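You operate a simulated robot arm through the tools that you are given. There is no shell and no other tool. Be economical: measure what you need, move in short steps, check, and stop when the job is done.

The job below is to be done with a simulated robot arm. You get a single attempt, and the scene is never put back.

Task
Fit the hand setter with the anvil sized as on the blue strap tab; lock it.
Fine: free the anvil lock knob first; old anvil into anvil holder three.

It is judged by the outcome, as a careful person would: the job done as asked, and still so three seconds after it is handed in. It fails if anything else is knocked over, pushed out of place, dropped, spilled or broken.

Robot
A 6-joint arm with a two-finger parallel gripper, fixed in place. Base frame: the origin is at the foot of the arm, x ahead of it, y to its left, z up; the work surface is at about z = 0. Units: cm, degrees, N and s.
With the tool pointing down near the work surface it reaches from about 14 to 58 cm from the base axis. Its first joint turns from -66.0 to 66.0 degrees. Payload 2.1 kg.
The TCP is the grasp point between the finger pads, 3 cm short of the fingertips. In the tool frame z runs along the fingers and y along their closing line. The gripper opens to 9.4 cm. The fingers are 2.8 cm wide and 1 cm thick; the gripper's body (5 by 9.6 cm) begins 5.5 cm behind the TCP.
Orientation is that of the tool frame in the base frame, as [roll, pitch, yaw] about the fixed x, y, z axes, in that order (R = Rz(yaw) Ry(pitch) Rx(roll)). With the fingers straight down and closing along the base's y, the tool's x points along the base's -x, its y along +y and its z along -z.

Tools
- The arm moves only by the tool drive_tool. Its argument "increments" is a list of rows, each a list of 3 entries, a list of its own where there are three numbers: the turn, a rotation vector about the base's x, y, z in degrees, then the shift along the base's x, y, z in cm, then the gripper command, from -1 (shut) to 1 (fully open), values between in proportion. In form: [[[ax, ay, az], [dx, dy, dz], fingers], ...]. A call has 1 to 20 rows; each row is the pose to reach, as a shift and turn from the pose commanded when the call began. Rows are played at 5 a second. More than 5 cm and 8.6 degrees between two rows, or a gripper value outside its range, and nothing of the call is played. A pose out of reach is approached as far as the arm can. The call stops where the force on the tool passes 90 N (or 10 N more than at its start, if that is more) or the arm is blocked; 0.2 s more then pass. Each finger travels about 7.2 cm/s and halts on what it meets, pressing with about 38 N; the grip force reading is that of the motor and also rises with nothing between the fingers. The clock runs only during rows and for 0.2 s after the last one: add rows that repeat a pose to give the fingers time. The reply holds the time, the measured pose of the TCP, the force on the tool along the base axes, the opening and the grip force, in the units named above and with some noise.
- Cameras (640 x 400 px; columns grow to the right, rows downward): "scene" is fixed at [5.3, -36.74, 49.04]; the picture's right is [0.79, -0.61, 0.00], its down [-0.30, -0.39, -0.87] and it looks along [0.53, 0.69, -0.50] (base axes); focal length 333 px, centre (320, 200). "wrist" rides on the gripper at [-3.7, 0, -5.8] in the tool frame; the picture's right is [0.00, -1.00, 0.00], its down [0.97, 0.00, -0.24] and it looks along [0.24, 0.00, 0.97] (tool axes); focal length 218 px, centre (320, 200).
- snapshot(camera): a new picture of that camera. No time passes.
- locate(camera, pixels): for up to 12 pixels [column, row] of the newest picture of that camera ("zoom" is the newest enlarged one), the place [x, y, z] in the base frame of the surface seen there, good to about 0.3 cm. No time passes.
- inspect(camera, box): a new picture of the part [left, top, right, bottom] of that camera's present view, enlarged. No time passes.
- finish_job(): hands the job in; it is judged then, once.

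Work in short steps. Measure before you move; look again where a grasp or a placing could have gone wrong, and mend it. You have 80 turns and 34 pictures in all, those below and enlarged ones among them. Open the gripper and draw the arm clear of the work before you hand the job in, unless the task says otherwise; then end with one line.

The tools are called after "Emit:" as a command line: name --argument value ..., lists and objects as JSON in quotes. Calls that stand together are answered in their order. drive_tool: Moves the arm, as the interface text tells. Its arguments: {"type":"object","properties":{"increments":{"type":"array"}},"required":["increments"]} The other tools are called the same way: snapshot (camera) takes a picture; locate (camera, pixels) gives the place of the surface under pixels of a picture; inspect (camera, box) takes an enlarged picture of a part of a camera's view; finish_job () hands the job in.

At the start:

```text
t: 0.0
tcp_pos: [36.18, 5.98, 32.41]
orientation: [179.9, 0.2, -179.8]
force: [0.1, -0.4, 0.9]
opening: 9.43
finger_force: 0.1
```

scene: 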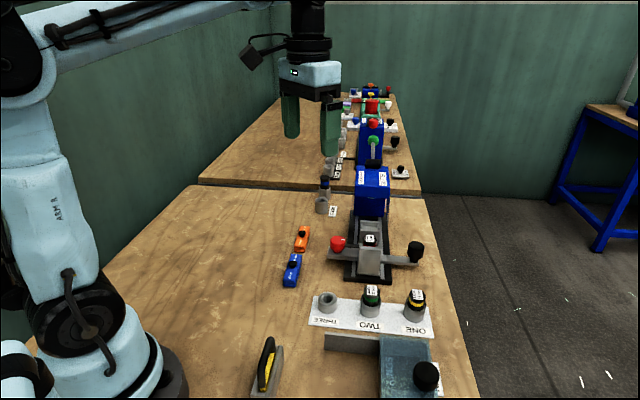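
wrist: 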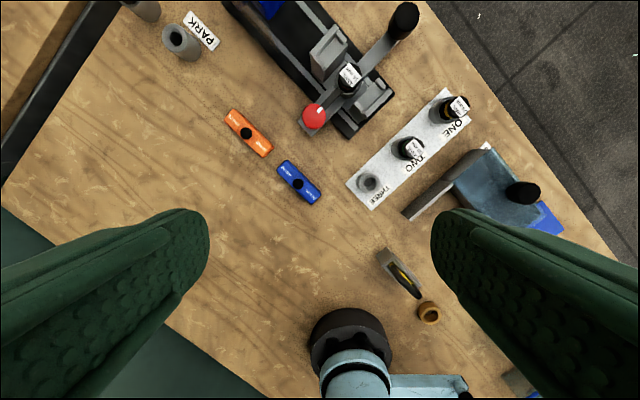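

The pictures show a hand setter around scene (370,250), a holder rack at (370,315), and blue and orange tabs at (292,270) and (302,238). I'll enlarge these areas to read the labels.

Emit:
inspect --camera "scene" --box '[270, 210, 450, 340]'

Emit:
inspect --camera "wrist" --box '[210, 0, 490, 220]'

```text
3.08 times, centred on (360, 275) of scene
```

zoom: 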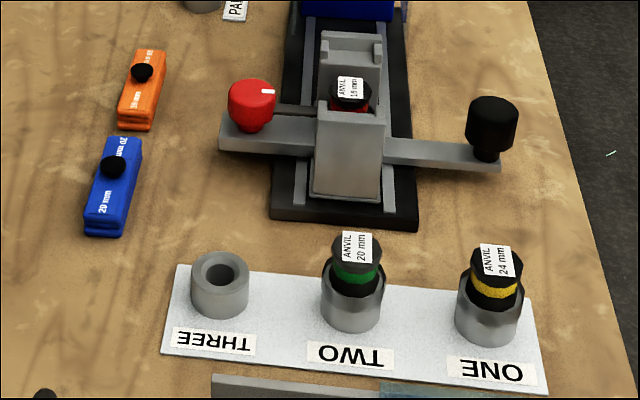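

```text
1.82 times, centred on (350, 110) of wrist
```

zoom: 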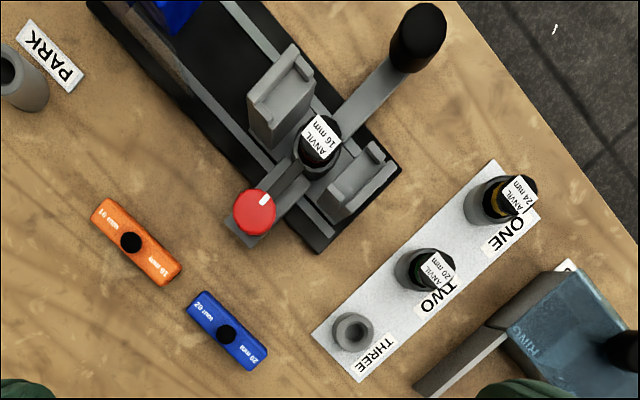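

The blue tab reads 20 mm, and the 20 mm anvil stands in holder TWO. The 16 mm anvil is in the setter. I'll enlarge the setter, its far labels and the neighbouring gear.

Emit:
inspect --camera "scene" --box '[320, 150, 440, 225]'

Emit:
inspect --camera "scene" --box '[325, 215, 435, 285]'

Emit:
inspect --camera "scene" --box '[310, 75, 430, 150]'

```text
5.33 times, centred on (380, 188) of scene
```

zoom: 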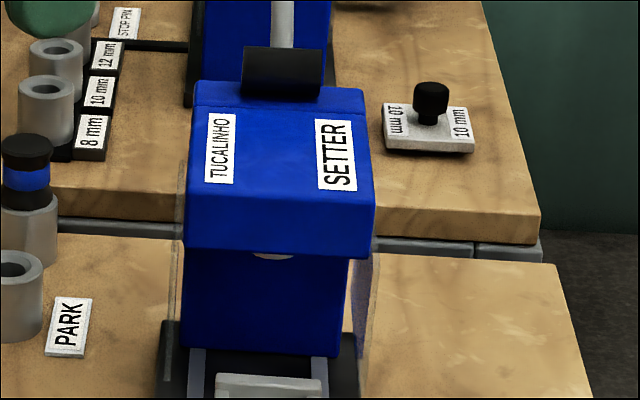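

```text
5.71 times, centred on (380, 250) of scene
```

zoom: 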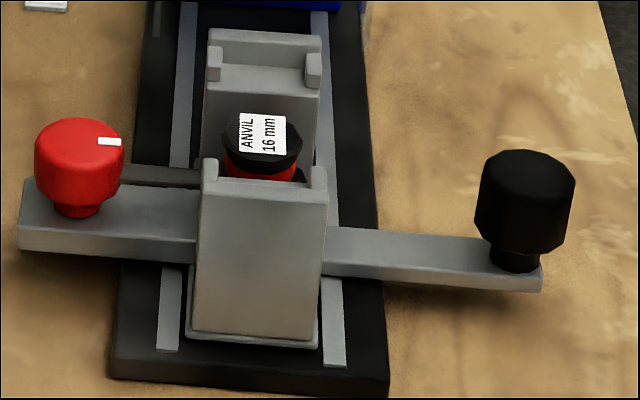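

```text
5.33 times, centred on (370, 112) of scene
```

zoom: 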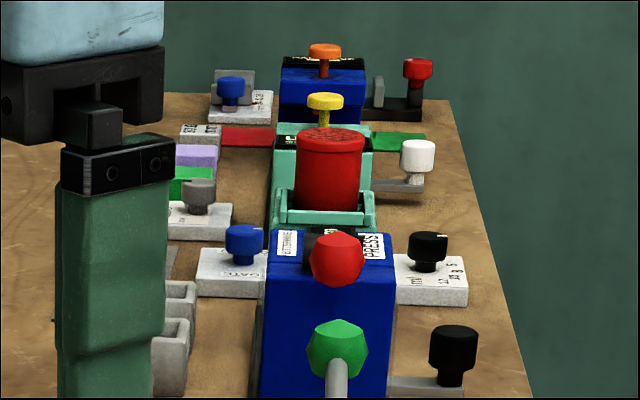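

Next I measure the setter parts, anvils, holders and knob. The newest zoom is the far area, so I take fresh plain frames first.

Emit:
inspect --camera "scene" --box '[270, 210, 450, 340]'

Emit:
locate --camera "zoom" --pixels '[[252, 85], [268, 91], [350, 85], [492, 100], [352, 240], [495, 255], [220, 258], [185, 280], [350, 110], [350, 45], [280, 140], [440, 155]]'

Emit:
locate --camera "wrist" --pixels '[[314, 113], [319, 110], [349, 76], [406, 14], [367, 182], [408, 149], [452, 108], [330, 50], [370, 100], [308, 132], [357, 190], [380, 25]]'

```text
3.08 times, centred on (360, 275) of scene
```

zoom: 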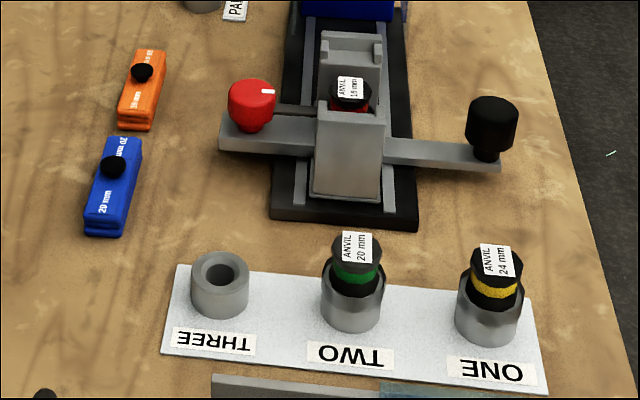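

```text
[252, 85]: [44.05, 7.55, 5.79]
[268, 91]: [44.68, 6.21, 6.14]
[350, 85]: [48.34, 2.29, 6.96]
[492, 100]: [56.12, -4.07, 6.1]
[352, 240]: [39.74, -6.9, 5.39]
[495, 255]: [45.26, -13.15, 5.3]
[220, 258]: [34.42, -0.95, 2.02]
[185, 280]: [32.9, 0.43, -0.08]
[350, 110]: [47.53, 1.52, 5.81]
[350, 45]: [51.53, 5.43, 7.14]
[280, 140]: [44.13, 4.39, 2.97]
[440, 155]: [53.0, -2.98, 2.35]
```

```text
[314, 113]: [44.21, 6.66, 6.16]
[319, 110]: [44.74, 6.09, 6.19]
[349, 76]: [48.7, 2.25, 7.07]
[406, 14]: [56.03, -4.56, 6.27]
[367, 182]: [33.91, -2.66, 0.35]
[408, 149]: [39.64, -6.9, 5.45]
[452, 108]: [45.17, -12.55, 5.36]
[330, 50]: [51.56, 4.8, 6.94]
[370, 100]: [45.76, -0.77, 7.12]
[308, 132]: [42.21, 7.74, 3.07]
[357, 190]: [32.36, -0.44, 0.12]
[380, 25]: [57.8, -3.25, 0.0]
```

The knob top is near (44.1, 6.7, 6.1) with its mark pointing at the anvil at (48.6, 2.3, 7.0), between cheeks at (51.5, 5) and (45.8, -0.8). I'll yaw 45° so the closing line runs along the bar, and look from closer above.

Emit:
drive_tool --increments '[[[0, 0, 7.5], [1.9, 0, -1.7], 1], [[0, 0, 15], [3.8, 0, -3.4], 1], [[0, 0, 22.5], [5.7, 0, -5.1], 1], [[0, 0, 30], [7.6, 0, -6.8], 1], [[0, 0, 37.5], [9.5, 0, -8.5], 1], [[0, 0, 45], [11.4, 0, -10], 1], [[0, 0, 45], [11.4, 0, -10], 1]]'

Emit:
snapshot --camera "wrist"

```text
t: 1.6
tcp_pos: [47.71, 6.0, 22.02]
orientation: [179.9, 0.1, -134.9]
force: [0.4, 0.0, -0.4]
opening: 9.43
finger_force: 0.1
```

```text
25 pictures are left
```

wrist: 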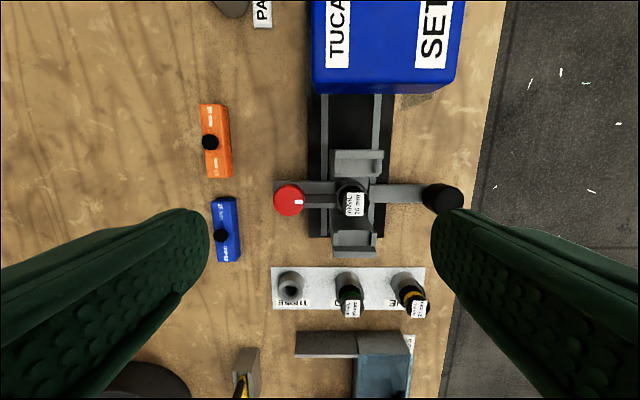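

The view is well aligned with the setter at (350,200). I enlarge it to see the gap between the cheeks and the knob's shaft.

Emit:
inspect --camera "wrist" --box '[260, 140, 470, 330]'

Emit:
locate --camera "zoom" --pixels '[[90, 185], [117, 187], [285, 165], [285, 145], [285, 293], [285, 325], [340, 293], [220, 293], [90, 440], [160, 200], [290, 195], [560, 180]]'

```text
2.11 times, centred on (365, 235) of wrist
```

zoom: 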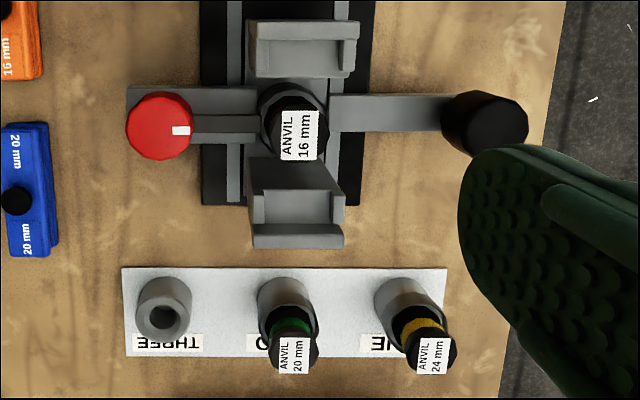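

```text
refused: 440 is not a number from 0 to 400
```

Emit:
locate --camera "zoom" --pixels '[[160, 122], [181, 130], [300, 128], [290, 70], [285, 193], [285, 230], [290, 155], [300, 345], [438, 350], [163, 318], [225, 125], [485, 120]]'

Emit:
locate --camera "zoom" --pixels '[[130, 130], [192, 130], [160, 95], [160, 157], [275, 130], [328, 130], [298, 104], [298, 158], [275, 345], [319, 345], [140, 310], [188, 310]]'

```text
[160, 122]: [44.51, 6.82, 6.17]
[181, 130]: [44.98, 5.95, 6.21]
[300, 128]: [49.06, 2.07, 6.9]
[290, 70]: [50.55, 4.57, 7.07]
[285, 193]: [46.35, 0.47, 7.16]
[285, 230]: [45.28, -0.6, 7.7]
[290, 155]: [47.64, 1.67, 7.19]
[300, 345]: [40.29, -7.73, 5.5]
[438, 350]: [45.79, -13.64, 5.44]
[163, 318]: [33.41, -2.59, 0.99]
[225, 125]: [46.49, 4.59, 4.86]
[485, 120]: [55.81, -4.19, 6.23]
```

```text
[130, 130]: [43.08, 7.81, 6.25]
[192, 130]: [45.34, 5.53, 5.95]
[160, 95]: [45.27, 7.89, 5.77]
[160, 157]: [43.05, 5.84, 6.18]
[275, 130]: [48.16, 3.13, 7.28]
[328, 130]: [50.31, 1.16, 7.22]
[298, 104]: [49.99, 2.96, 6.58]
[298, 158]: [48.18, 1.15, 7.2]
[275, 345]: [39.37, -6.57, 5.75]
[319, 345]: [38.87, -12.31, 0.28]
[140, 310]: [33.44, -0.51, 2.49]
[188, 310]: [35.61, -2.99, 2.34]
```

The gap between the cheeks is about 5.4 cm, so the fingers fit around the anvil. The knob is about 3 cm wide and centred near (44.25, 6.75), with a locking shaft running to the anvil. I turn to close across the bar and move above the knob.

Emit:
drive_tool --increments '[[[0, 0, -7.5], [-0.35, 0.07, -1], 0.3], [[0, 0, -15], [-0.7, 0.14, -2], 0.3], [[0, 0, -22.5], [-1, 0.2, -3], 0.3], [[0, 0, -30], [-1.3, 0.27, -4], 0.3], [[0, 0, -37.5], [-1.6, 0.34, -5], 0.3], [[0, 0, -45], [-1.9, 0.4, -6], 0.3], [[0, 0, -52.5], [-2.2, 0.47, -7], 0.3], [[0, 0, -60], [-2.5, 0.54, -8], 0.3], [[0, 0, -67.5], [-2.8, 0.6, -9], 0.3], [[0, 0, -75], [-3.1, 0.67, -9.5], 0.3], [[0, 0, -82.5], [-3.3, 0.72, -10], 0.3], [[0, 0, -90], [-3.46, 0.75, -10], 0.3], [[0, 0, -90], [-3.46, 0.75, -10], 0.3]]'

Emit:
snapshot --camera "wrist"

Emit:
inspect --camera "scene" --box '[310, 195, 430, 270]'

```text
t: 4.4
tcp_pos: [44.34, 6.66, 12.22]
orientation: [179.9, 0.0, 135.1]
force: [0.3, -0.4, 0.1]
opening: 6.08
finger_force: 0.1
```

```text
23 pictures are left
```

wrist: 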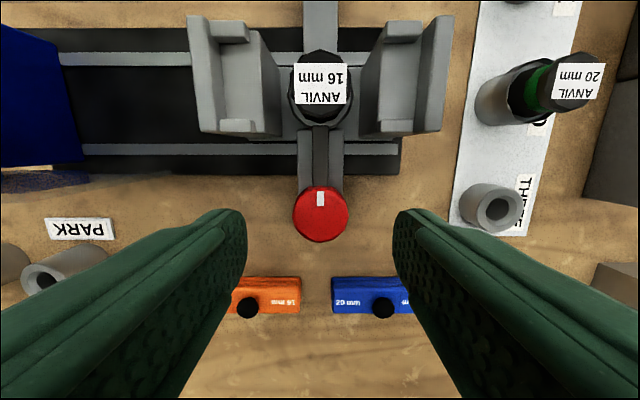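

```text
5.33 times, centred on (370, 232) of scene
```

zoom: 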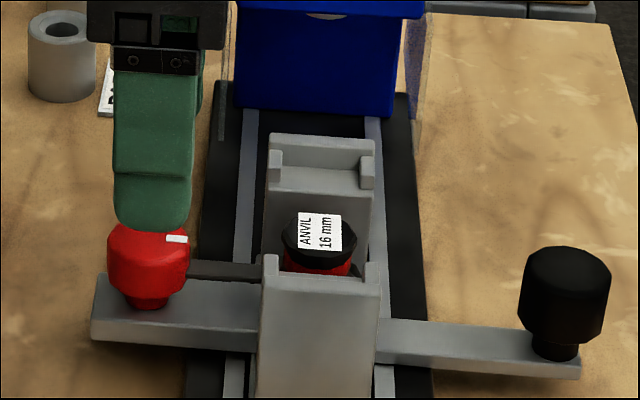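

The knob is centred at (320,214), as predicted for alignment. I check the shaft and bar heights, then the three holder positions from this view.

Emit:
locate --camera "wrist" --pixels '[[320, 160], [320, 175], [305, 165], [337, 170], [320, 214], [320, 83], [498, 209], [465, 205], [522, 210], [578, 80], [320, 198]]'

```text
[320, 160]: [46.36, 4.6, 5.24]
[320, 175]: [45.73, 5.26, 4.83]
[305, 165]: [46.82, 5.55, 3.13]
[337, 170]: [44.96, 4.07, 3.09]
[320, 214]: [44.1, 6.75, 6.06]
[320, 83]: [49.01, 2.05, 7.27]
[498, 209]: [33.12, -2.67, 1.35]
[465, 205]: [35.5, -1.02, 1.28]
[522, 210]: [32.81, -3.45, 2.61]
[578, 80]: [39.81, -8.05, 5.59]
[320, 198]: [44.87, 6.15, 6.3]
```

The shaft top is at about z 5.0 and the knob top at 6.1, so a grip with the TCP near 8.15 clears the shaft. I descend and close.

Emit:
drive_tool --increments '[[[0, 0, 0], [-0.05, 0.05, -2], 0.3], [[0, 0, 0], [-0.1, 0.1, -4], 0.3], [[0, 0, 0], [-0.1, 0.1, -4], 0.3], [[0, 0, 0], [-0.1, 0.1, -4], -1], [[0, 0, 0], [-0.1, 0.1, -4], -1], [[0, 0, 0], [-0.1, 0.1, -4], -1]]'

```text
t: 5.8
tcp_pos: [44.06, 6.88, 8.32]
orientation: [179.9, 0.0, 135.1]
force: [0.0, 1.5, -7.9]
opening: 3.35
finger_force: 45.0
```

The knob is gripped at 3.35 cm. I turn it counterclockwise a little first, watching the force.

Emit:
drive_tool --increments '[[[0, 0, 7.5], [0, 0, 0], -1], [[0, 0, 15], [0, 0, 0], -1], [[0, 0, 22.5], [0, 0, 0], -1], [[0, 0, 30], [0, 0, 0], -1], [[0, 0, 30], [0, 0, 0], -1]]'

Emit:
inspect --camera "wrist" --box '[220, 100, 420, 300]'

```text
t: 7.0
tcp_pos: [44.06, 6.82, 8.33]
orientation: [179.8, 0.0, 165.2]
force: [6.4, 9.8, -34.5]
opening: 3.34
finger_force: 45.6
```

```text
2.00 times, centred on (320, 200) of wrist
```

zoom: 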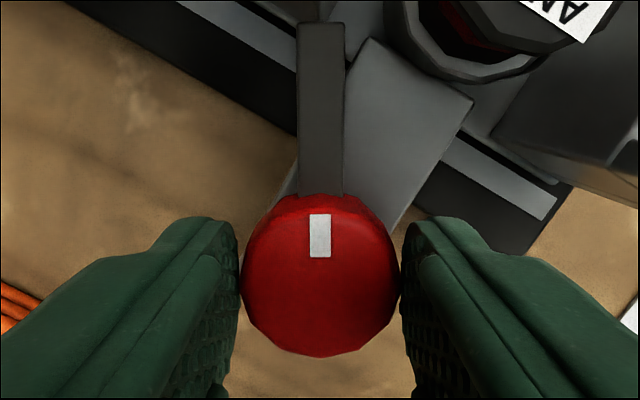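

The dark shaft is a lock arm that swings with the knob, and it is moving off the anvil flange. The vertical force is -34 N, so I continue in smaller steps.

Emit:
drive_tool --increments '[[[0, 0, 7.5], [0, 0, 0], -1], [[0, 0, 15], [0, 0, 0], -1], [[0, 0, 22.5], [0, 0, 0], -1], [[0, 0, 30], [0, 0, 0], -1], [[0, 0, 30], [0, 0, 0], -1]]'

```text
t: 8.2
tcp_pos: [44.19, 6.96, 8.45]
orientation: [179.7, 0.1, -164.8]
force: [9.1, 21.0, -20.8]
opening: 3.33
finger_force: 44.7
```

Forces are moderate, so I turn the last 30° to make a quarter turn.

Emit:
drive_tool --increments '[[[0, 0, 7.5], [0, 0, 0], -1], [[0, 0, 15], [0, 0, 0], -1], [[0, 0, 22.5], [0, 0, 0], -1], [[0, 0, 30], [0, 0, 0], -1], [[0, 0, 30], [0, 0, 0], -1]]'

Emit:
snapshot --camera "wrist"

```text
t: 9.4
tcp_pos: [44.01, 6.96, 8.26]
orientation: [179.7, 0.3, -134.9]
force: [8.0, 21.5, 16.0]
opening: 3.34
finger_force: 45.2
```

```text
20 pictures are left
```

wrist: 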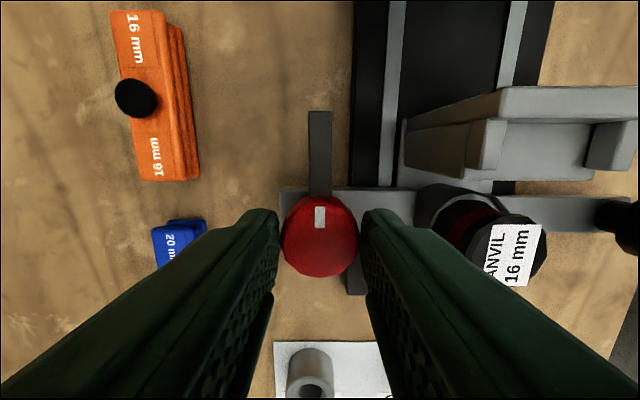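

The arm now points along the rail, clear of the anvil. I release, rise and move above the anvil.

Emit:
drive_tool --increments '[[[0, 0, 0], [0, 0, 0], 0.1], [[0, 0, 0], [0, 0, 0], 0.1], [[0, 0, 0], [0, 0, 3], 0.1], [[0, 0, 0], [0, 0, 6], 0.1], [[0, 0, 0], [2.5, -2.5, 6], 0.1], [[0, 0, 0], [4.9, -4.75, 6], 0.1], [[0, 0, 0], [4.9, -4.75, 6], 0.1]]'

Emit:
snapshot --camera "wrist"

Emit:
inspect --camera "scene" --box '[310, 195, 430, 270]'

```text
t: 11.0
tcp_pos: [49.22, 2.17, 14.33]
orientation: [179.9, 0.1, -134.9]
force: [0.2, -0.1, 0.9]
opening: 5.19
finger_force: 0.1
```

```text
19 pictures are left
```

wrist: 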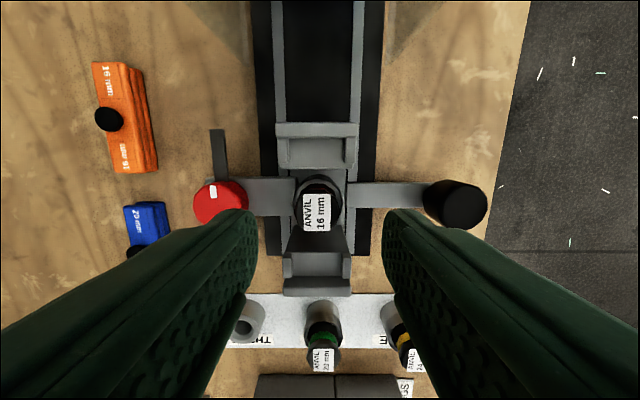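

```text
5.33 times, centred on (370, 232) of scene
```

zoom: 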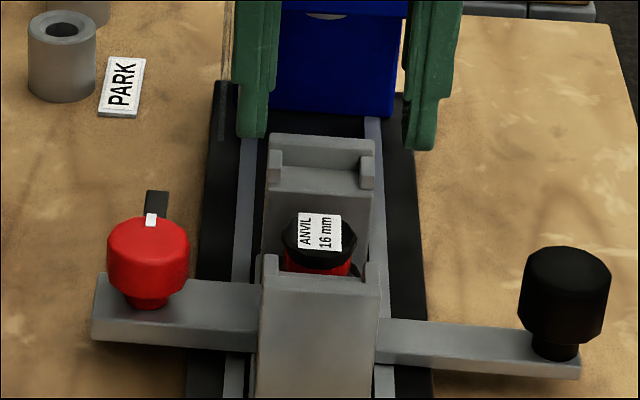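

The anvil is nearly centred at (318,211). I measure the socket rim and body heights before descending.

Emit:
locate --camera "wrist" --pixels '[[317, 212], [317, 180], [299, 195], [338, 190], [290, 192], [316, 238], [290, 212], [327, 190], [265, 195], [242, 323], [322, 358], [323, 310]]'

Emit:
inspect --camera "wrist" --box '[260, 160, 380, 260]'

```text
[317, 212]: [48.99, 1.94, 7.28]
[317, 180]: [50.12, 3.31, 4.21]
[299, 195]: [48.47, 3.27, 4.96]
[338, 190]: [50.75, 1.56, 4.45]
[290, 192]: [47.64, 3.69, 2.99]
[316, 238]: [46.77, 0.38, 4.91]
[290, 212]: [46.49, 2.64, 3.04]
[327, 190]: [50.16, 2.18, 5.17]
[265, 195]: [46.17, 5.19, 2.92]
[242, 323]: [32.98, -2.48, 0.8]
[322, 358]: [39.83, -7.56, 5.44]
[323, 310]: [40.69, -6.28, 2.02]
```

```text
4.00 times, centred on (320, 210) of wrist
```

zoom: 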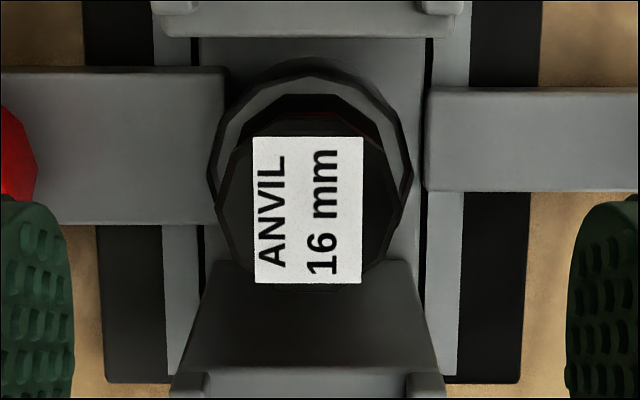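

The rim is at z 4.2 and the head spans about 5 to 7.2. I descend to a TCP of 7.6, with the tips at 4.6, and grip.

Emit:
drive_tool --increments '[[[0, 0, 0], [-0.17, -0.05, -2.5], 0.1], [[0, 0, 0], [-0.17, -0.05, -5], 0.1], [[0, 0, 0], [-0.17, -0.05, -6.7], 0.1], [[0, 0, 0], [-0.17, -0.05, -6.7], 0.1], [[0, 0, 0], [-0.17, -0.05, -6.7], -1], [[0, 0, 0], [-0.17, -0.05, -6.7], -1], [[0, 0, 0], [-0.17, -0.05, -6.7], -1]]'

```text
t: 12.6
tcp_pos: [48.88, 2.03, 7.54]
orientation: [179.9, 0.1, -135.0]
force: [0.7, 0.1, 0.5]
opening: 2.6
finger_force: 38.8
```

The grip holds at 2.60 cm with almost no side force. I lift gently and check.

Emit:
drive_tool --increments '[[[0, 0, 0], [0, 0, 0.5], -1], [[0, 0, 0], [0, 0, 1.5], -1], [[0, 0, 0], [0, 0, 3], -1], [[0, 0, 0], [0, 0, 5], -1], [[0, 0, 0], [0, 0, 7], -1], [[0, 0, 0], [0, 0, 7], -1]]'

Emit:
snapshot --camera "scene"

Emit:
inspect --camera "scene" --box '[310, 195, 430, 270]'

```text
t: 14.0
tcp_pos: [48.73, 1.91, 14.48]
orientation: [179.9, 0.1, -134.8]
force: [-0.1, -0.2, 0.2]
opening: 0.02
finger_force: 33.6
```

```text
16 pictures are left
```

scene: 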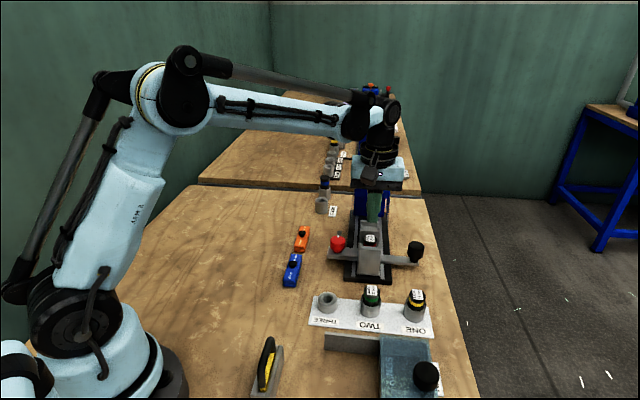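

```text
5.33 times, centred on (370, 232) of scene
```

zoom: 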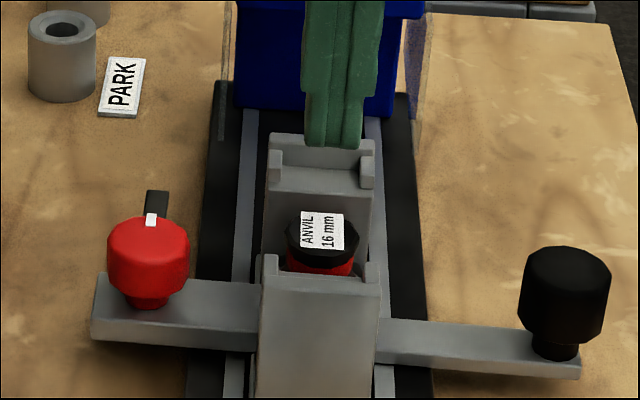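

The fingers slipped off: the opening is 0.02 and the 16 mm anvil is still seated, with its label at (322,232) in the zoom. I reopen, grip slightly deeper, and lift very slightly to read the force.

Emit:
drive_tool --increments '[[[0, 0, 0], [0, 0, 0], 0.1], [[0, 0, 0], [0, 0, 0], 0.1], [[0, 0, 0], [0.13, 0.13, -3.5], 0.1], [[0, 0, 0], [0.13, 0.13, -7.2], 0.1], [[0, 0, 0], [0.13, 0.13, -7.2], 0.1], [[0, 0, 0], [0.13, 0.13, -7.2], -1], [[0, 0, 0], [0.13, 0.13, -7.2], -1], [[0, 0, 0], [0.13, 0.13, -7.2], -1]]'

Emit:
drive_tool --increments '[[[0, 0, 0], [0, 0, 0.15], -1], [[0, 0, 0], [0, 0, 0.3], -1]]'

Emit:
inspect --camera "wrist" --box '[200, 120, 440, 300]'

```text
t: 15.8
tcp_pos: [48.96, 2.15, 7.18]
orientation: [179.8, 0.1, -134.9]
force: [-4.2, 0.8, -1.0]
opening: 3.68
finger_force: 38.2
```

```text
t: 16.4
tcp_pos: [48.91, 2.11, 7.56]
orientation: [179.9, 0.1, -134.9]
force: [-0.2, 0.5, -1.9]
opening: 3.7
finger_force: 37.5
```

```text
2.22 times, centred on (320, 210) of wrist
```

zoom: 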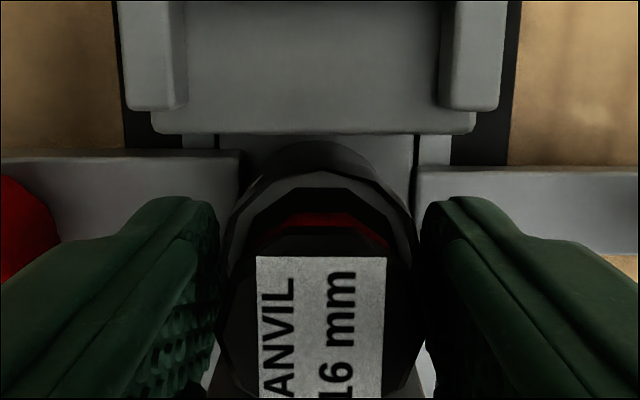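

The pads now hold something 3.7 cm wide, a flange under the head, with little force. I lift slightly more and look.

Emit:
drive_tool --increments '[[[0, 0, 0], [0, 0, 0.3], -1], [[0, 0, 0], [0, 0, 0.6], -1], [[0, 0, 0], [0, 0, 0.6], -1]]'

Emit:
inspect --camera "scene" --box '[330, 200, 420, 260]'

```text
t: 17.2
tcp_pos: [48.91, 2.22, 8.22]
orientation: [179.8, 0.1, -134.8]
force: [0.2, -0.3, -2.2]
opening: 3.69
finger_force: 37.6
```

```text
6.67 times, centred on (375, 230) of scene
```

zoom: 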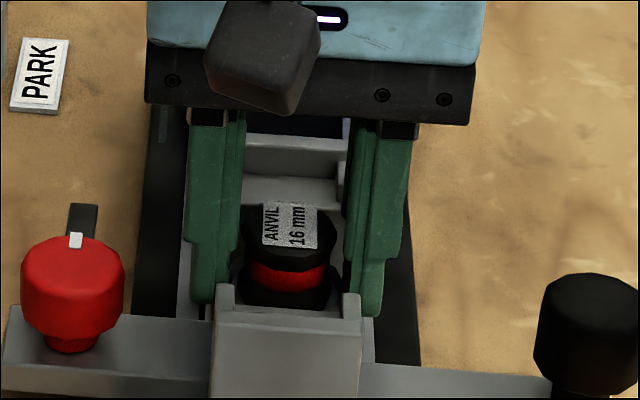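

The anvil is held by its base flange and rising, at 2.2 N. I lift it clear and carry it to a viewing spot beside holder THREE.

Emit:
drive_tool --increments '[[[0, 0, 0], [0, 0, 1.5], -1], [[0, 0, 0], [0, 0, 3], -1], [[0, 0, 0], [0, 0, 5], -1], [[0, 0, 0], [0, 0, 6.8], -1], [[0, 0, 0], [-2, -1.2, 6.8], -1], [[0, 0, 0], [-4, -2.5, 6.8], -1], [[0, 0, 0], [-6, -3.7, 6.8], -1], [[0, 0, 0], [-8, -5, 6.8], -1], [[0, 0, 0], [-10, -6.2, 6.8], -1], [[0, 0, 0], [-11.3, -7, 6.8], -1], [[0, 0, 0], [-11.3, -7, 6.8], -1]]'

Emit:
snapshot --camera "wrist"

Emit:
inspect --camera "scene" --box '[300, 210, 460, 340]'

```text
t: 19.6
tcp_pos: [37.68, -4.92, 15.1]
orientation: [179.9, 0.1, -134.9]
force: [0.1, 0.4, -2.2]
opening: 3.73
finger_force: 37.9
```

```text
12 pictures are left
```

wrist: 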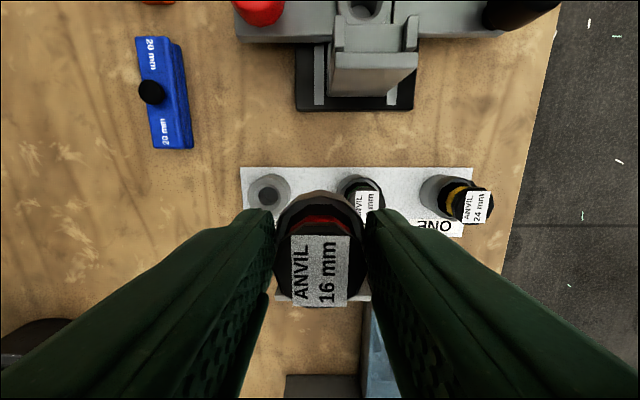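

```text
3.08 times, centred on (380, 275) of scene
```

zoom: 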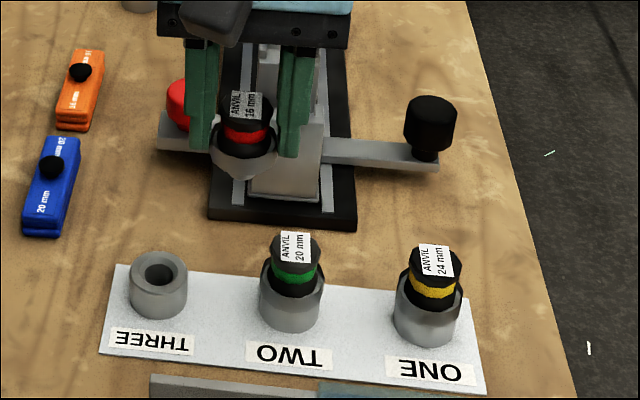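

The anvil hangs straight between the pads, and holder THREE is visible at (269,190). I enlarge that to get its rim centre accurately.

Emit:
inspect --camera "wrist" --box '[230, 155, 310, 215]'

Emit:
locate --camera "wrist" --pixels '[[252, 195], [266, 182], [258, 186], [279, 190], [268, 207], [360, 6], [345, 6], [378, 8], [362, 200], [266, 196]]'

```text
6.67 times, centred on (270, 185) of wrist
```

zoom: 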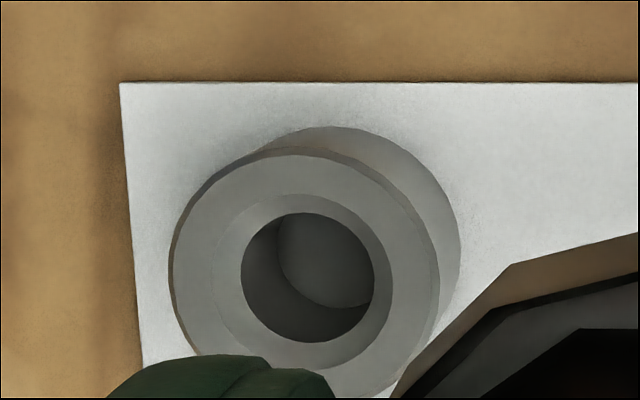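

```text
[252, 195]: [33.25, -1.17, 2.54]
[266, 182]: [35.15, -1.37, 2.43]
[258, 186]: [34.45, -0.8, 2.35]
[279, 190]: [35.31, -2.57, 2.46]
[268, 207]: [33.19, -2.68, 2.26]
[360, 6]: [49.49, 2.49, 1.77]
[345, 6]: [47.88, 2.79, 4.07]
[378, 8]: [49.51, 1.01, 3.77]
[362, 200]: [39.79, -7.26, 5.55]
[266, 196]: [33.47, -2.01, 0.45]
```

The hole centre is at about (34.2, -1.95) with the rim at z 2.4, which agrees with the even spacing of the holders. I move over it and lower to just above the hole.

Emit:
drive_tool --increments '[[[0, 0, 0], [-1.2, 1, 0], -1], [[0, 0, 0], [-2.4, 2, 0], -1], [[0, 0, 0], [-3.48, 2.95, 0], -1], [[0, 0, 0], [-3.48, 2.95, -2], -1], [[0, 0, 0], [-3.48, 2.95, -4], -1], [[0, 0, 0], [-3.48, 2.95, -6], -1], [[0, 0, 0], [-3.48, 2.95, -6], -1]]'

Emit:
inspect --camera "scene" --box '[290, 250, 390, 330]'

```text
t: 21.2
tcp_pos: [34.12, -1.86, 9.02]
orientation: [179.9, 0.1, -135.0]
force: [-0.8, -0.4, -1.8]
opening: 3.71
finger_force: 38.1
```

```text
5.00 times, centred on (340, 290) of scene
```

zoom: 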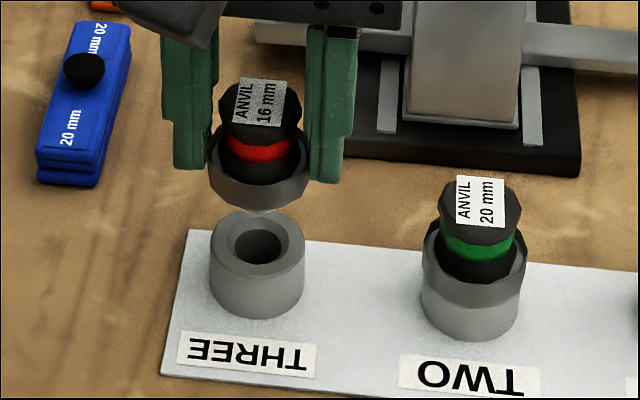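

The anvil is aligned above holder THREE. I lower it in small steps, watching the force.

Emit:
drive_tool --increments '[[[0, 0, 0], [0.06, -0.06, -0.8], -1], [[0, 0, 0], [0.06, -0.06, -1.5], -1], [[0, 0, 0], [0.06, -0.06, -2.1], -1], [[0, 0, 0], [0.06, -0.06, -2.6], -1], [[0, 0, 0], [0.06, -0.06, -3], -1], [[0, 0, 0], [0.06, -0.06, -3], -1]]'

```text
t: 22.6
tcp_pos: [34.06, -2.09, 6.18]
orientation: [179.9, -0.1, -135.0]
force: [-13.1, -14.1, 5.9]
opening: 3.66
finger_force: 38.4
```

There is a side force of about 19 N toward (-x, -y), so the hole sits slightly that way. I shift by about 0.2 cm and continue.

Emit:
drive_tool --increments '[[[0, 0, 0], [-0.08, -0.08, 0], -1], [[0, 0, 0], [-0.16, -0.16, 0], -1], [[0, 0, 0], [-0.16, -0.16, -0.2], -1], [[0, 0, 0], [-0.16, -0.16, -0.2], -1]]'

```text
t: 23.6
tcp_pos: [34.08, -1.91, 5.98]
orientation: [179.9, 0.2, -134.9]
force: [-4.4, -4.2, -0.6]
opening: 3.72
finger_force: 37.6
```

The side force fell to about 6 N. I nudge the same way and lower further.

Emit:
drive_tool --increments '[[[0, 0, 0], [-0.05, -0.05, -0.15], -1], [[0, 0, 0], [-0.05, -0.05, -0.3], -1], [[0, 0, 0], [-0.05, -0.05, -0.45], -1], [[0, 0, 0], [-0.05, -0.05, -0.6], -1], [[0, 0, 0], [-0.05, -0.05, -0.6], -1]]'

```text
t: 24.8
tcp_pos: [34.03, -2.01, 5.37]
orientation: [179.8, 0.2, -134.9]
force: [-4.9, 9.5, 86.6]
opening: 3.69
finger_force: 38.1
```

A firm upward stop at z 5.37 shows it is seated, at the height I predicted. I ease off, release, rise and check.

Emit:
drive_tool --increments '[[[0, 0, 0], [0, 0, 0.15], -1], [[0, 0, 0], [0, 0, 0.15], 0], [[0, 0, 0], [0, 0, 0.15], 0.1], [[0, 0, 0], [0, 0, 0.15], 0.1], [[0, 0, 0], [0, 0, 3], 0.1], [[0, 0, 0], [0, 0, 6], 0.1], [[0, 0, 0], [0, 0, 8.5], 0.1], [[0, 0, 0], [0, 0, 8.5], 0.1]]'

Emit:
inspect --camera "scene" --box '[290, 250, 390, 330]'

```text
t: 26.6
tcp_pos: [33.99, -2.15, 13.56]
orientation: [179.8, 0.2, -134.9]
force: [0.1, -0.1, -0.1]
opening: 5.19
finger_force: 0.0
```

```text
5.00 times, centred on (340, 290) of scene
```

zoom: 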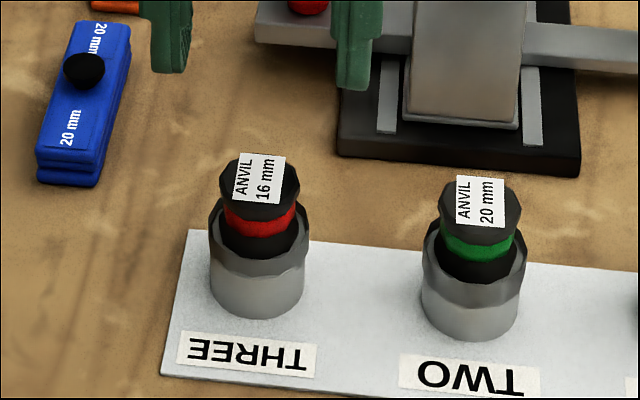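

The 16 mm anvil stands properly in THREE, matching TWO. I move above the 20 mm anvil and check the alignment.

Emit:
drive_tool --increments '[[[0, 0, 0], [2, -1.8, 0], 0.1], [[0, 0, 0], [4, -3.6, 0], 0.1], [[0, 0, 0], [5.75, -5.25, 0], 0.1], [[0, 0, 0], [5.75, -5.25, 0], 0.1]]'

Emit:
inspect --camera "wrist" --box '[272, 170, 368, 230]'

```text
t: 27.6
tcp_pos: [39.8, -7.26, 13.67]
orientation: [179.9, 0.1, -134.9]
force: [-0.8, 0.1, -0.1]
opening: 5.18
finger_force: 0.1
```

```text
6.67 times, centred on (320, 200) of wrist
```

zoom: 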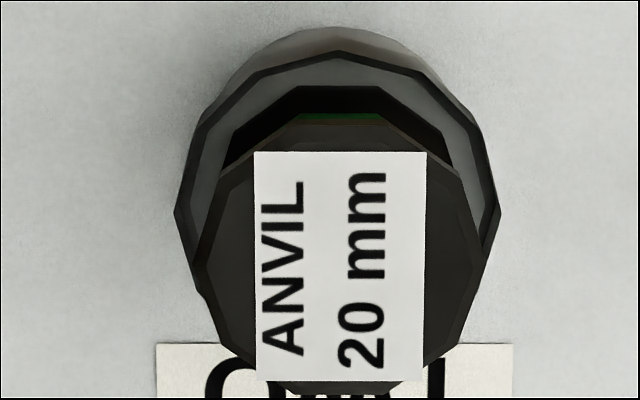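

The head centre is at (322.5, 208), so I correct by about (-0.05, -0.27). Then I descend to flange level, TCP about 5.45, and grip.

Emit:
drive_tool --increments '[[[0, 0, 0], [-0.05, -0.27, -2.5], 0.1], [[0, 0, 0], [-0.05, -0.27, -5], 0.1], [[0, 0, 0], [-0.05, -0.27, -7], 0.1], [[0, 0, 0], [-0.05, -0.27, -8.1], 0.1], [[0, 0, 0], [-0.05, -0.27, -8.1], 0.1], [[0, 0, 0], [-0.05, -0.27, -8.1], -1], [[0, 0, 0], [-0.05, -0.27, -8.1], -1], [[0, 0, 0], [-0.05, -0.27, -8.1], -1]]'

```text
t: 29.4
tcp_pos: [39.48, -7.76, 5.54]
orientation: [179.9, 0.0, -134.9]
force: [0.2, -0.8, -2.1]
opening: 3.67
finger_force: 37.9
```

The flange is gripped at 3.67 cm. I lift straight up to carrying height, then check the hold.

Emit:
drive_tool --increments '[[[0, 0, 0], [0, 0, 0.5], -1], [[0, 0, 0], [0, 0, 1.2], -1], [[0, 0, 0], [0, 0, 2.2], -1], [[0, 0, 0], [0, 0, 4], -1], [[0, 0, 0], [0, 0, 6], -1], [[0, 0, 0], [0, 0, 8], -1], [[0, 0, 0], [0, 0, 9.6], -1], [[0, 0, 0], [0, 0, 9.6], -1]]'

Emit:
snapshot --camera "wrist"

```text
t: 31.2
tcp_pos: [39.79, -7.55, 15.42]
orientation: [179.8, 0.1, -134.9]
force: [0.2, -0.1, -1.9]
opening: 3.68
finger_force: 38.1
```

```text
6 pictures are left
```

wrist: 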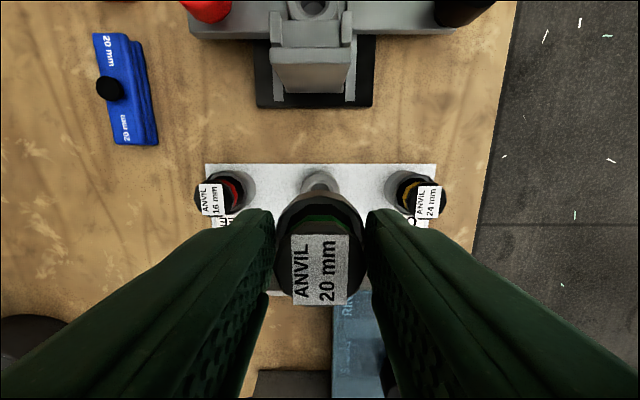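

The 20 mm anvil is held centred. I carry it to a viewing spot beside the setter socket, at z 15, to measure the empty socket.

Emit:
drive_tool --increments '[[[0, 0, 0], [0, 1.5, 0], -1], [[0, 0, 0], [0.5, 3.5, 0], -1], [[0, 0, 0], [1.2, 5.5, 0], -1], [[0, 0, 0], [2, 7.5, 0], -1], [[0, 0, 0], [3, 9.5, 0], -1], [[0, 0, 0], [4, 11.4, 0], -1], [[0, 0, 0], [5.3, 13.2, 0], -1], [[0, 0, 0], [5.3, 13.2, 0], -1]]'

Emit:
inspect --camera "wrist" --box '[300, 130, 444, 220]'

Emit:
locate --camera "zoom" --pixels '[[320, 200], [300, 230], [350, 230], [320, 260]]'

```text
t: 33.0
tcp_pos: [44.92, 5.5, 15.21]
orientation: [179.9, 0.1, -135.0]
force: [-0.5, 0.2, -1.2]
opening: 3.69
finger_force: 38.0
```

```text
4.44 times, centred on (372, 175) of wrist
```

zoom: 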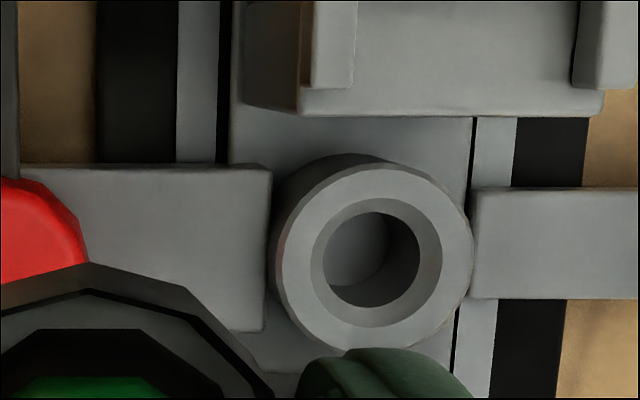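

```text
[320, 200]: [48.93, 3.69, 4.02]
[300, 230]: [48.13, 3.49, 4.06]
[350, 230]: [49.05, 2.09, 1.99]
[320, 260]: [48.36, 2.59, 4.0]
```

The rim centre is at zoom (376,262). I locate four opposite rim points to average.

Emit:
locate --camera "zoom" --pixels '[[376, 182], [376, 340], [295, 262], [456, 262], [315, 205], [437, 319], [437, 205], [315, 319]]'

```text
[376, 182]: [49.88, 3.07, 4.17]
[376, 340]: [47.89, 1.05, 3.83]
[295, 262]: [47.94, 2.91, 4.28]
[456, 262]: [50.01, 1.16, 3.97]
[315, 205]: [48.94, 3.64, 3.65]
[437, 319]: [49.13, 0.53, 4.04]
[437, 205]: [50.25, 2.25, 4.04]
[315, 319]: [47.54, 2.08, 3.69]
```

The socket centre averages (48.95, 2.09) with its rim at z 4.0, which agrees with where the old anvil was gripped. I move over it and lower to just above the rim.

Emit:
drive_tool --increments '[[[0, 0, 0], [1.3, -1.1, 0], -1], [[0, 0, 0], [2.6, -2.3, 0], -1], [[0, 0, 0], [3.93, -3.42, 0], -1], [[0, 0, 0], [3.93, -3.42, 0], -1], [[0, 0, 0], [3.93, -3.42, -1.5], -1], [[0, 0, 0], [3.93, -3.42, -3], -1], [[0, 0, 0], [3.93, -3.42, -4.5], -1], [[0, 0, 0], [3.93, -3.42, -5.5], -1], [[0, 0, 0], [3.93, -3.42, -6.2], -1], [[0, 0, 0], [3.93, -3.42, -6.6], -1], [[0, 0, 0], [3.93, -3.42, -7], -1], [[0, 0, 0], [3.93, -3.42, -7], -1]]'

```text
t: 35.6
tcp_pos: [49.01, 2.09, 8.33]
orientation: [179.8, 0.1, -134.9]
force: [-0.2, -0.1, -1.4]
opening: 3.7
finger_force: 37.6
```

There is no side force at z 8.33. I continue down in small steps.

Emit:
drive_tool --increments '[[[0, 0, 0], [0, 0, -0.2], -1], [[0, 0, 0], [0, 0, -0.4], -1], [[0, 0, 0], [0, 0, -0.6], -1], [[0, 0, 0], [0, 0, -0.75], -1], [[0, 0, 0], [0, 0, -0.75], -1]]'

```text
t: 36.8
tcp_pos: [49.02, 1.96, 7.59]
orientation: [179.8, 0.0, -134.9]
force: [-0.2, -0.9, -2.5]
opening: 3.73
finger_force: 38.4
```

No contact yet, so I go on down gently.

Emit:
drive_tool --increments '[[[0, 0, 0], [0, 0, -0.1], -1], [[0, 0, 0], [0, 0, -0.2], -1], [[0, 0, 0], [0, 0, -0.3], -1], [[0, 0, 0], [0, 0, -0.3], -1]]'

```text
t: 37.8
tcp_pos: [48.95, 2.12, 7.32]
orientation: [179.8, 0.0, -134.9]
force: [-0.3, 0.6, -2.1]
opening: 3.7
finger_force: 37.7
```

Emit:
drive_tool --increments '[[[0, 0, 0], [0, 0, -0.1], -1], [[0, 0, 0], [0, 0, -0.2], -1], [[0, 0, 0], [0, 0, -0.3], -1], [[0, 0, 0], [0, 0, -0.3], -1]]'

```text
t: 38.8
tcp_pos: [49.02, 2.04, 7.1]
orientation: [179.9, 0.1, -135.0]
force: [0.8, 0.0, 26.1]
opening: 3.69
finger_force: 37.9
```

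Contact of 26 N at z 7.1 shows it is seated. I release, rise and inspect.

Emit:
drive_tool --increments '[[[0, 0, 0], [0, 0, 0.1], -1], [[0, 0, 0], [0, 0, 0.1], 0], [[0, 0, 0], [0, 0, 0.1], 0.1], [[0, 0, 0], [0, 0, 0.1], 0.1], [[0, 0, 0], [0, 0, 3], 0.1], [[0, 0, 0], [0, 0, 6], 0.1], [[0, 0, 0], [0, 0, 7], 0.1], [[0, 0, 0], [0, 0, 7], 0.1]]'

Emit:
inspect --camera "scene" --box '[310, 195, 430, 270]'

```text
t: 40.6
tcp_pos: [48.93, 2.21, 13.89]
orientation: [179.8, 0.0, -134.9]
force: [0.2, 0.3, 0.8]
opening: 5.18
finger_force: 0.1
```

```text
5.33 times, centred on (370, 232) of scene
```

zoom: 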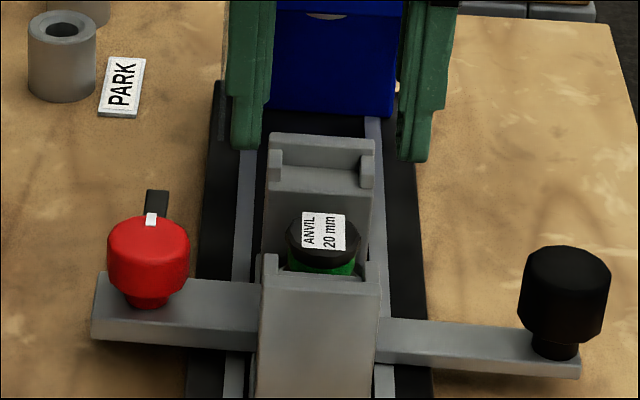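

The 20 mm anvil sits at the same height as the old one did. I return above the knob, descend and grip it as before.

Emit:
drive_tool --increments '[[[0, 0, 0], [-1.6, 1.6, 0], 0.1], [[0, 0, 0], [-3.2, 3.1, 0], 0.1], [[0, 0, 0], [-4.82, 4.7, 0], 0.1], [[0, 0, 0], [-4.82, 4.7, 0], 0.1], [[0, 0, 0], [-4.82, 4.7, -2], 0.1], [[0, 0, 0], [-4.82, 4.7, -4], 0.1], [[0, 0, 0], [-4.82, 4.7, -5.65], 0.1], [[0, 0, 0], [-4.82, 4.7, -5.65], 0.1], [[0, 0, 0], [-4.82, 4.7, -5.65], -1], [[0, 0, 0], [-4.82, 4.7, -5.65], -1], [[0, 0, 0], [-4.82, 4.7, -5.65], -1]]'

```text
t: 43.0
tcp_pos: [44.02, 7.09, 8.35]
orientation: [179.5, 0.1, -134.8]
force: [-17.7, 15.5, -10.4]
opening: 3.32
finger_force: 44.8
```

Gripped at 3.32 cm, with a slight push toward (-x, +y). I recentre by 0.12 and turn clockwise back, 45° first.

Emit:
drive_tool --increments '[[[0, 0, 0], [-0.12, 0.12, 0], -1], [[0, 0, -7.5], [-0.12, 0.12, 0], -1], [[0, 0, -15], [-0.12, 0.12, 0], -1], [[0, 0, -22.5], [-0.12, 0.12, 0], -1], [[0, 0, -30], [-0.12, 0.12, 0], -1], [[0, 0, -37.5], [-0.12, 0.12, 0], -1], [[0, 0, -45], [-0.12, 0.12, 0], -1], [[0, 0, -45], [-0.12, 0.12, 0], -1]]'

```text
t: 44.8
tcp_pos: [44.04, 7.0, 8.38]
orientation: [179.9, 0.1, 179.9]
force: [-4.9, 4.4, 9.8]
opening: 3.32
finger_force: 44.6
```

Forces are low. I turn the remaining 45° to bring the lock arm over the flange.

Emit:
drive_tool --increments '[[[0, 0, -7.5], [0, 0, 0], -1], [[0, 0, -15], [0, 0, 0], -1], [[0, 0, -22.5], [0, 0, 0], -1], [[0, 0, -30], [0, 0, 0], -1], [[0, 0, -37.5], [0, 0, 0], -1], [[0, 0, -45], [0, 0, 0], -1], [[0, 0, -45], [0, 0, 0], -1]]'

Emit:
inspect --camera "wrist" --box '[200, 40, 440, 240]'

```text
t: 46.4
tcp_pos: [44.02, 6.9, 8.43]
orientation: [179.9, 0.4, 134.8]
force: [6.4, -8.0, 27.4]
opening: 3.33
finger_force: 44.7
```

```text
2.00 times, centred on (320, 140) of wrist
```

zoom: 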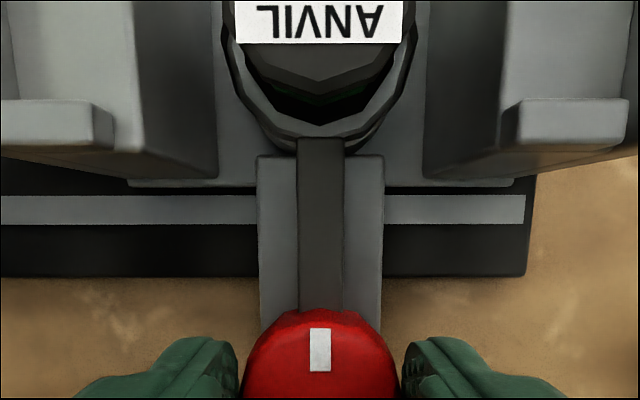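

The arm is back in line with the bar and engages the flange, and the mark points at the anvil as at the start. I release and draw clear, then check once more.

Emit:
drive_tool --increments '[[[0, 0, 0], [0, 0, 0], 0], [[0, 0, 0], [0, 0, 0], 0.2], [[0, 0, 0], [0, 0, 0], 0.2], [[0, 0, 0], [0, 0, 3], 0.2], [[0, 0, 0], [0, 0, 6], 0.2], [[0, 0, 0], [-2, 0, 9.5], 0.2], [[0, 0, 0], [-5, 1, 13], 0.2], [[0, 0, 0], [-8.5, 2, 16], 0.2], [[0, 0, 0], [-12, 3, 19], 0.2], [[0, 0, 0], [-12, 3, 19], 0.2]]'

Emit:
inspect --camera "scene" --box '[270, 205, 450, 335]'

```text
t: 48.6
tcp_pos: [31.91, 9.97, 27.38]
orientation: [179.9, 0.1, 135.2]
force: [-0.2, -1.2, -0.2]
opening: 5.64
finger_force: 0.1
```

```text
3.08 times, centred on (360, 270) of scene
```

zoom: 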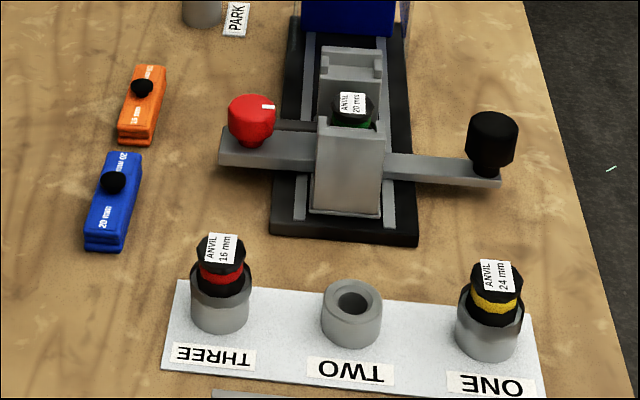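

The 16 mm anvil is in THREE, the 20 mm anvil is in the setter, and the lock arm is back over it. Everything else is in place and the arm is clear with the gripper open, so I hand in.

Emit:
finish_job

```text
The job is handed in.
```

The hand setter now holds the 20 mm anvil, the size on the blue strap tab, with its lock knob turned back to the locked position; the old 16 mm anvil is in anvil holder three.
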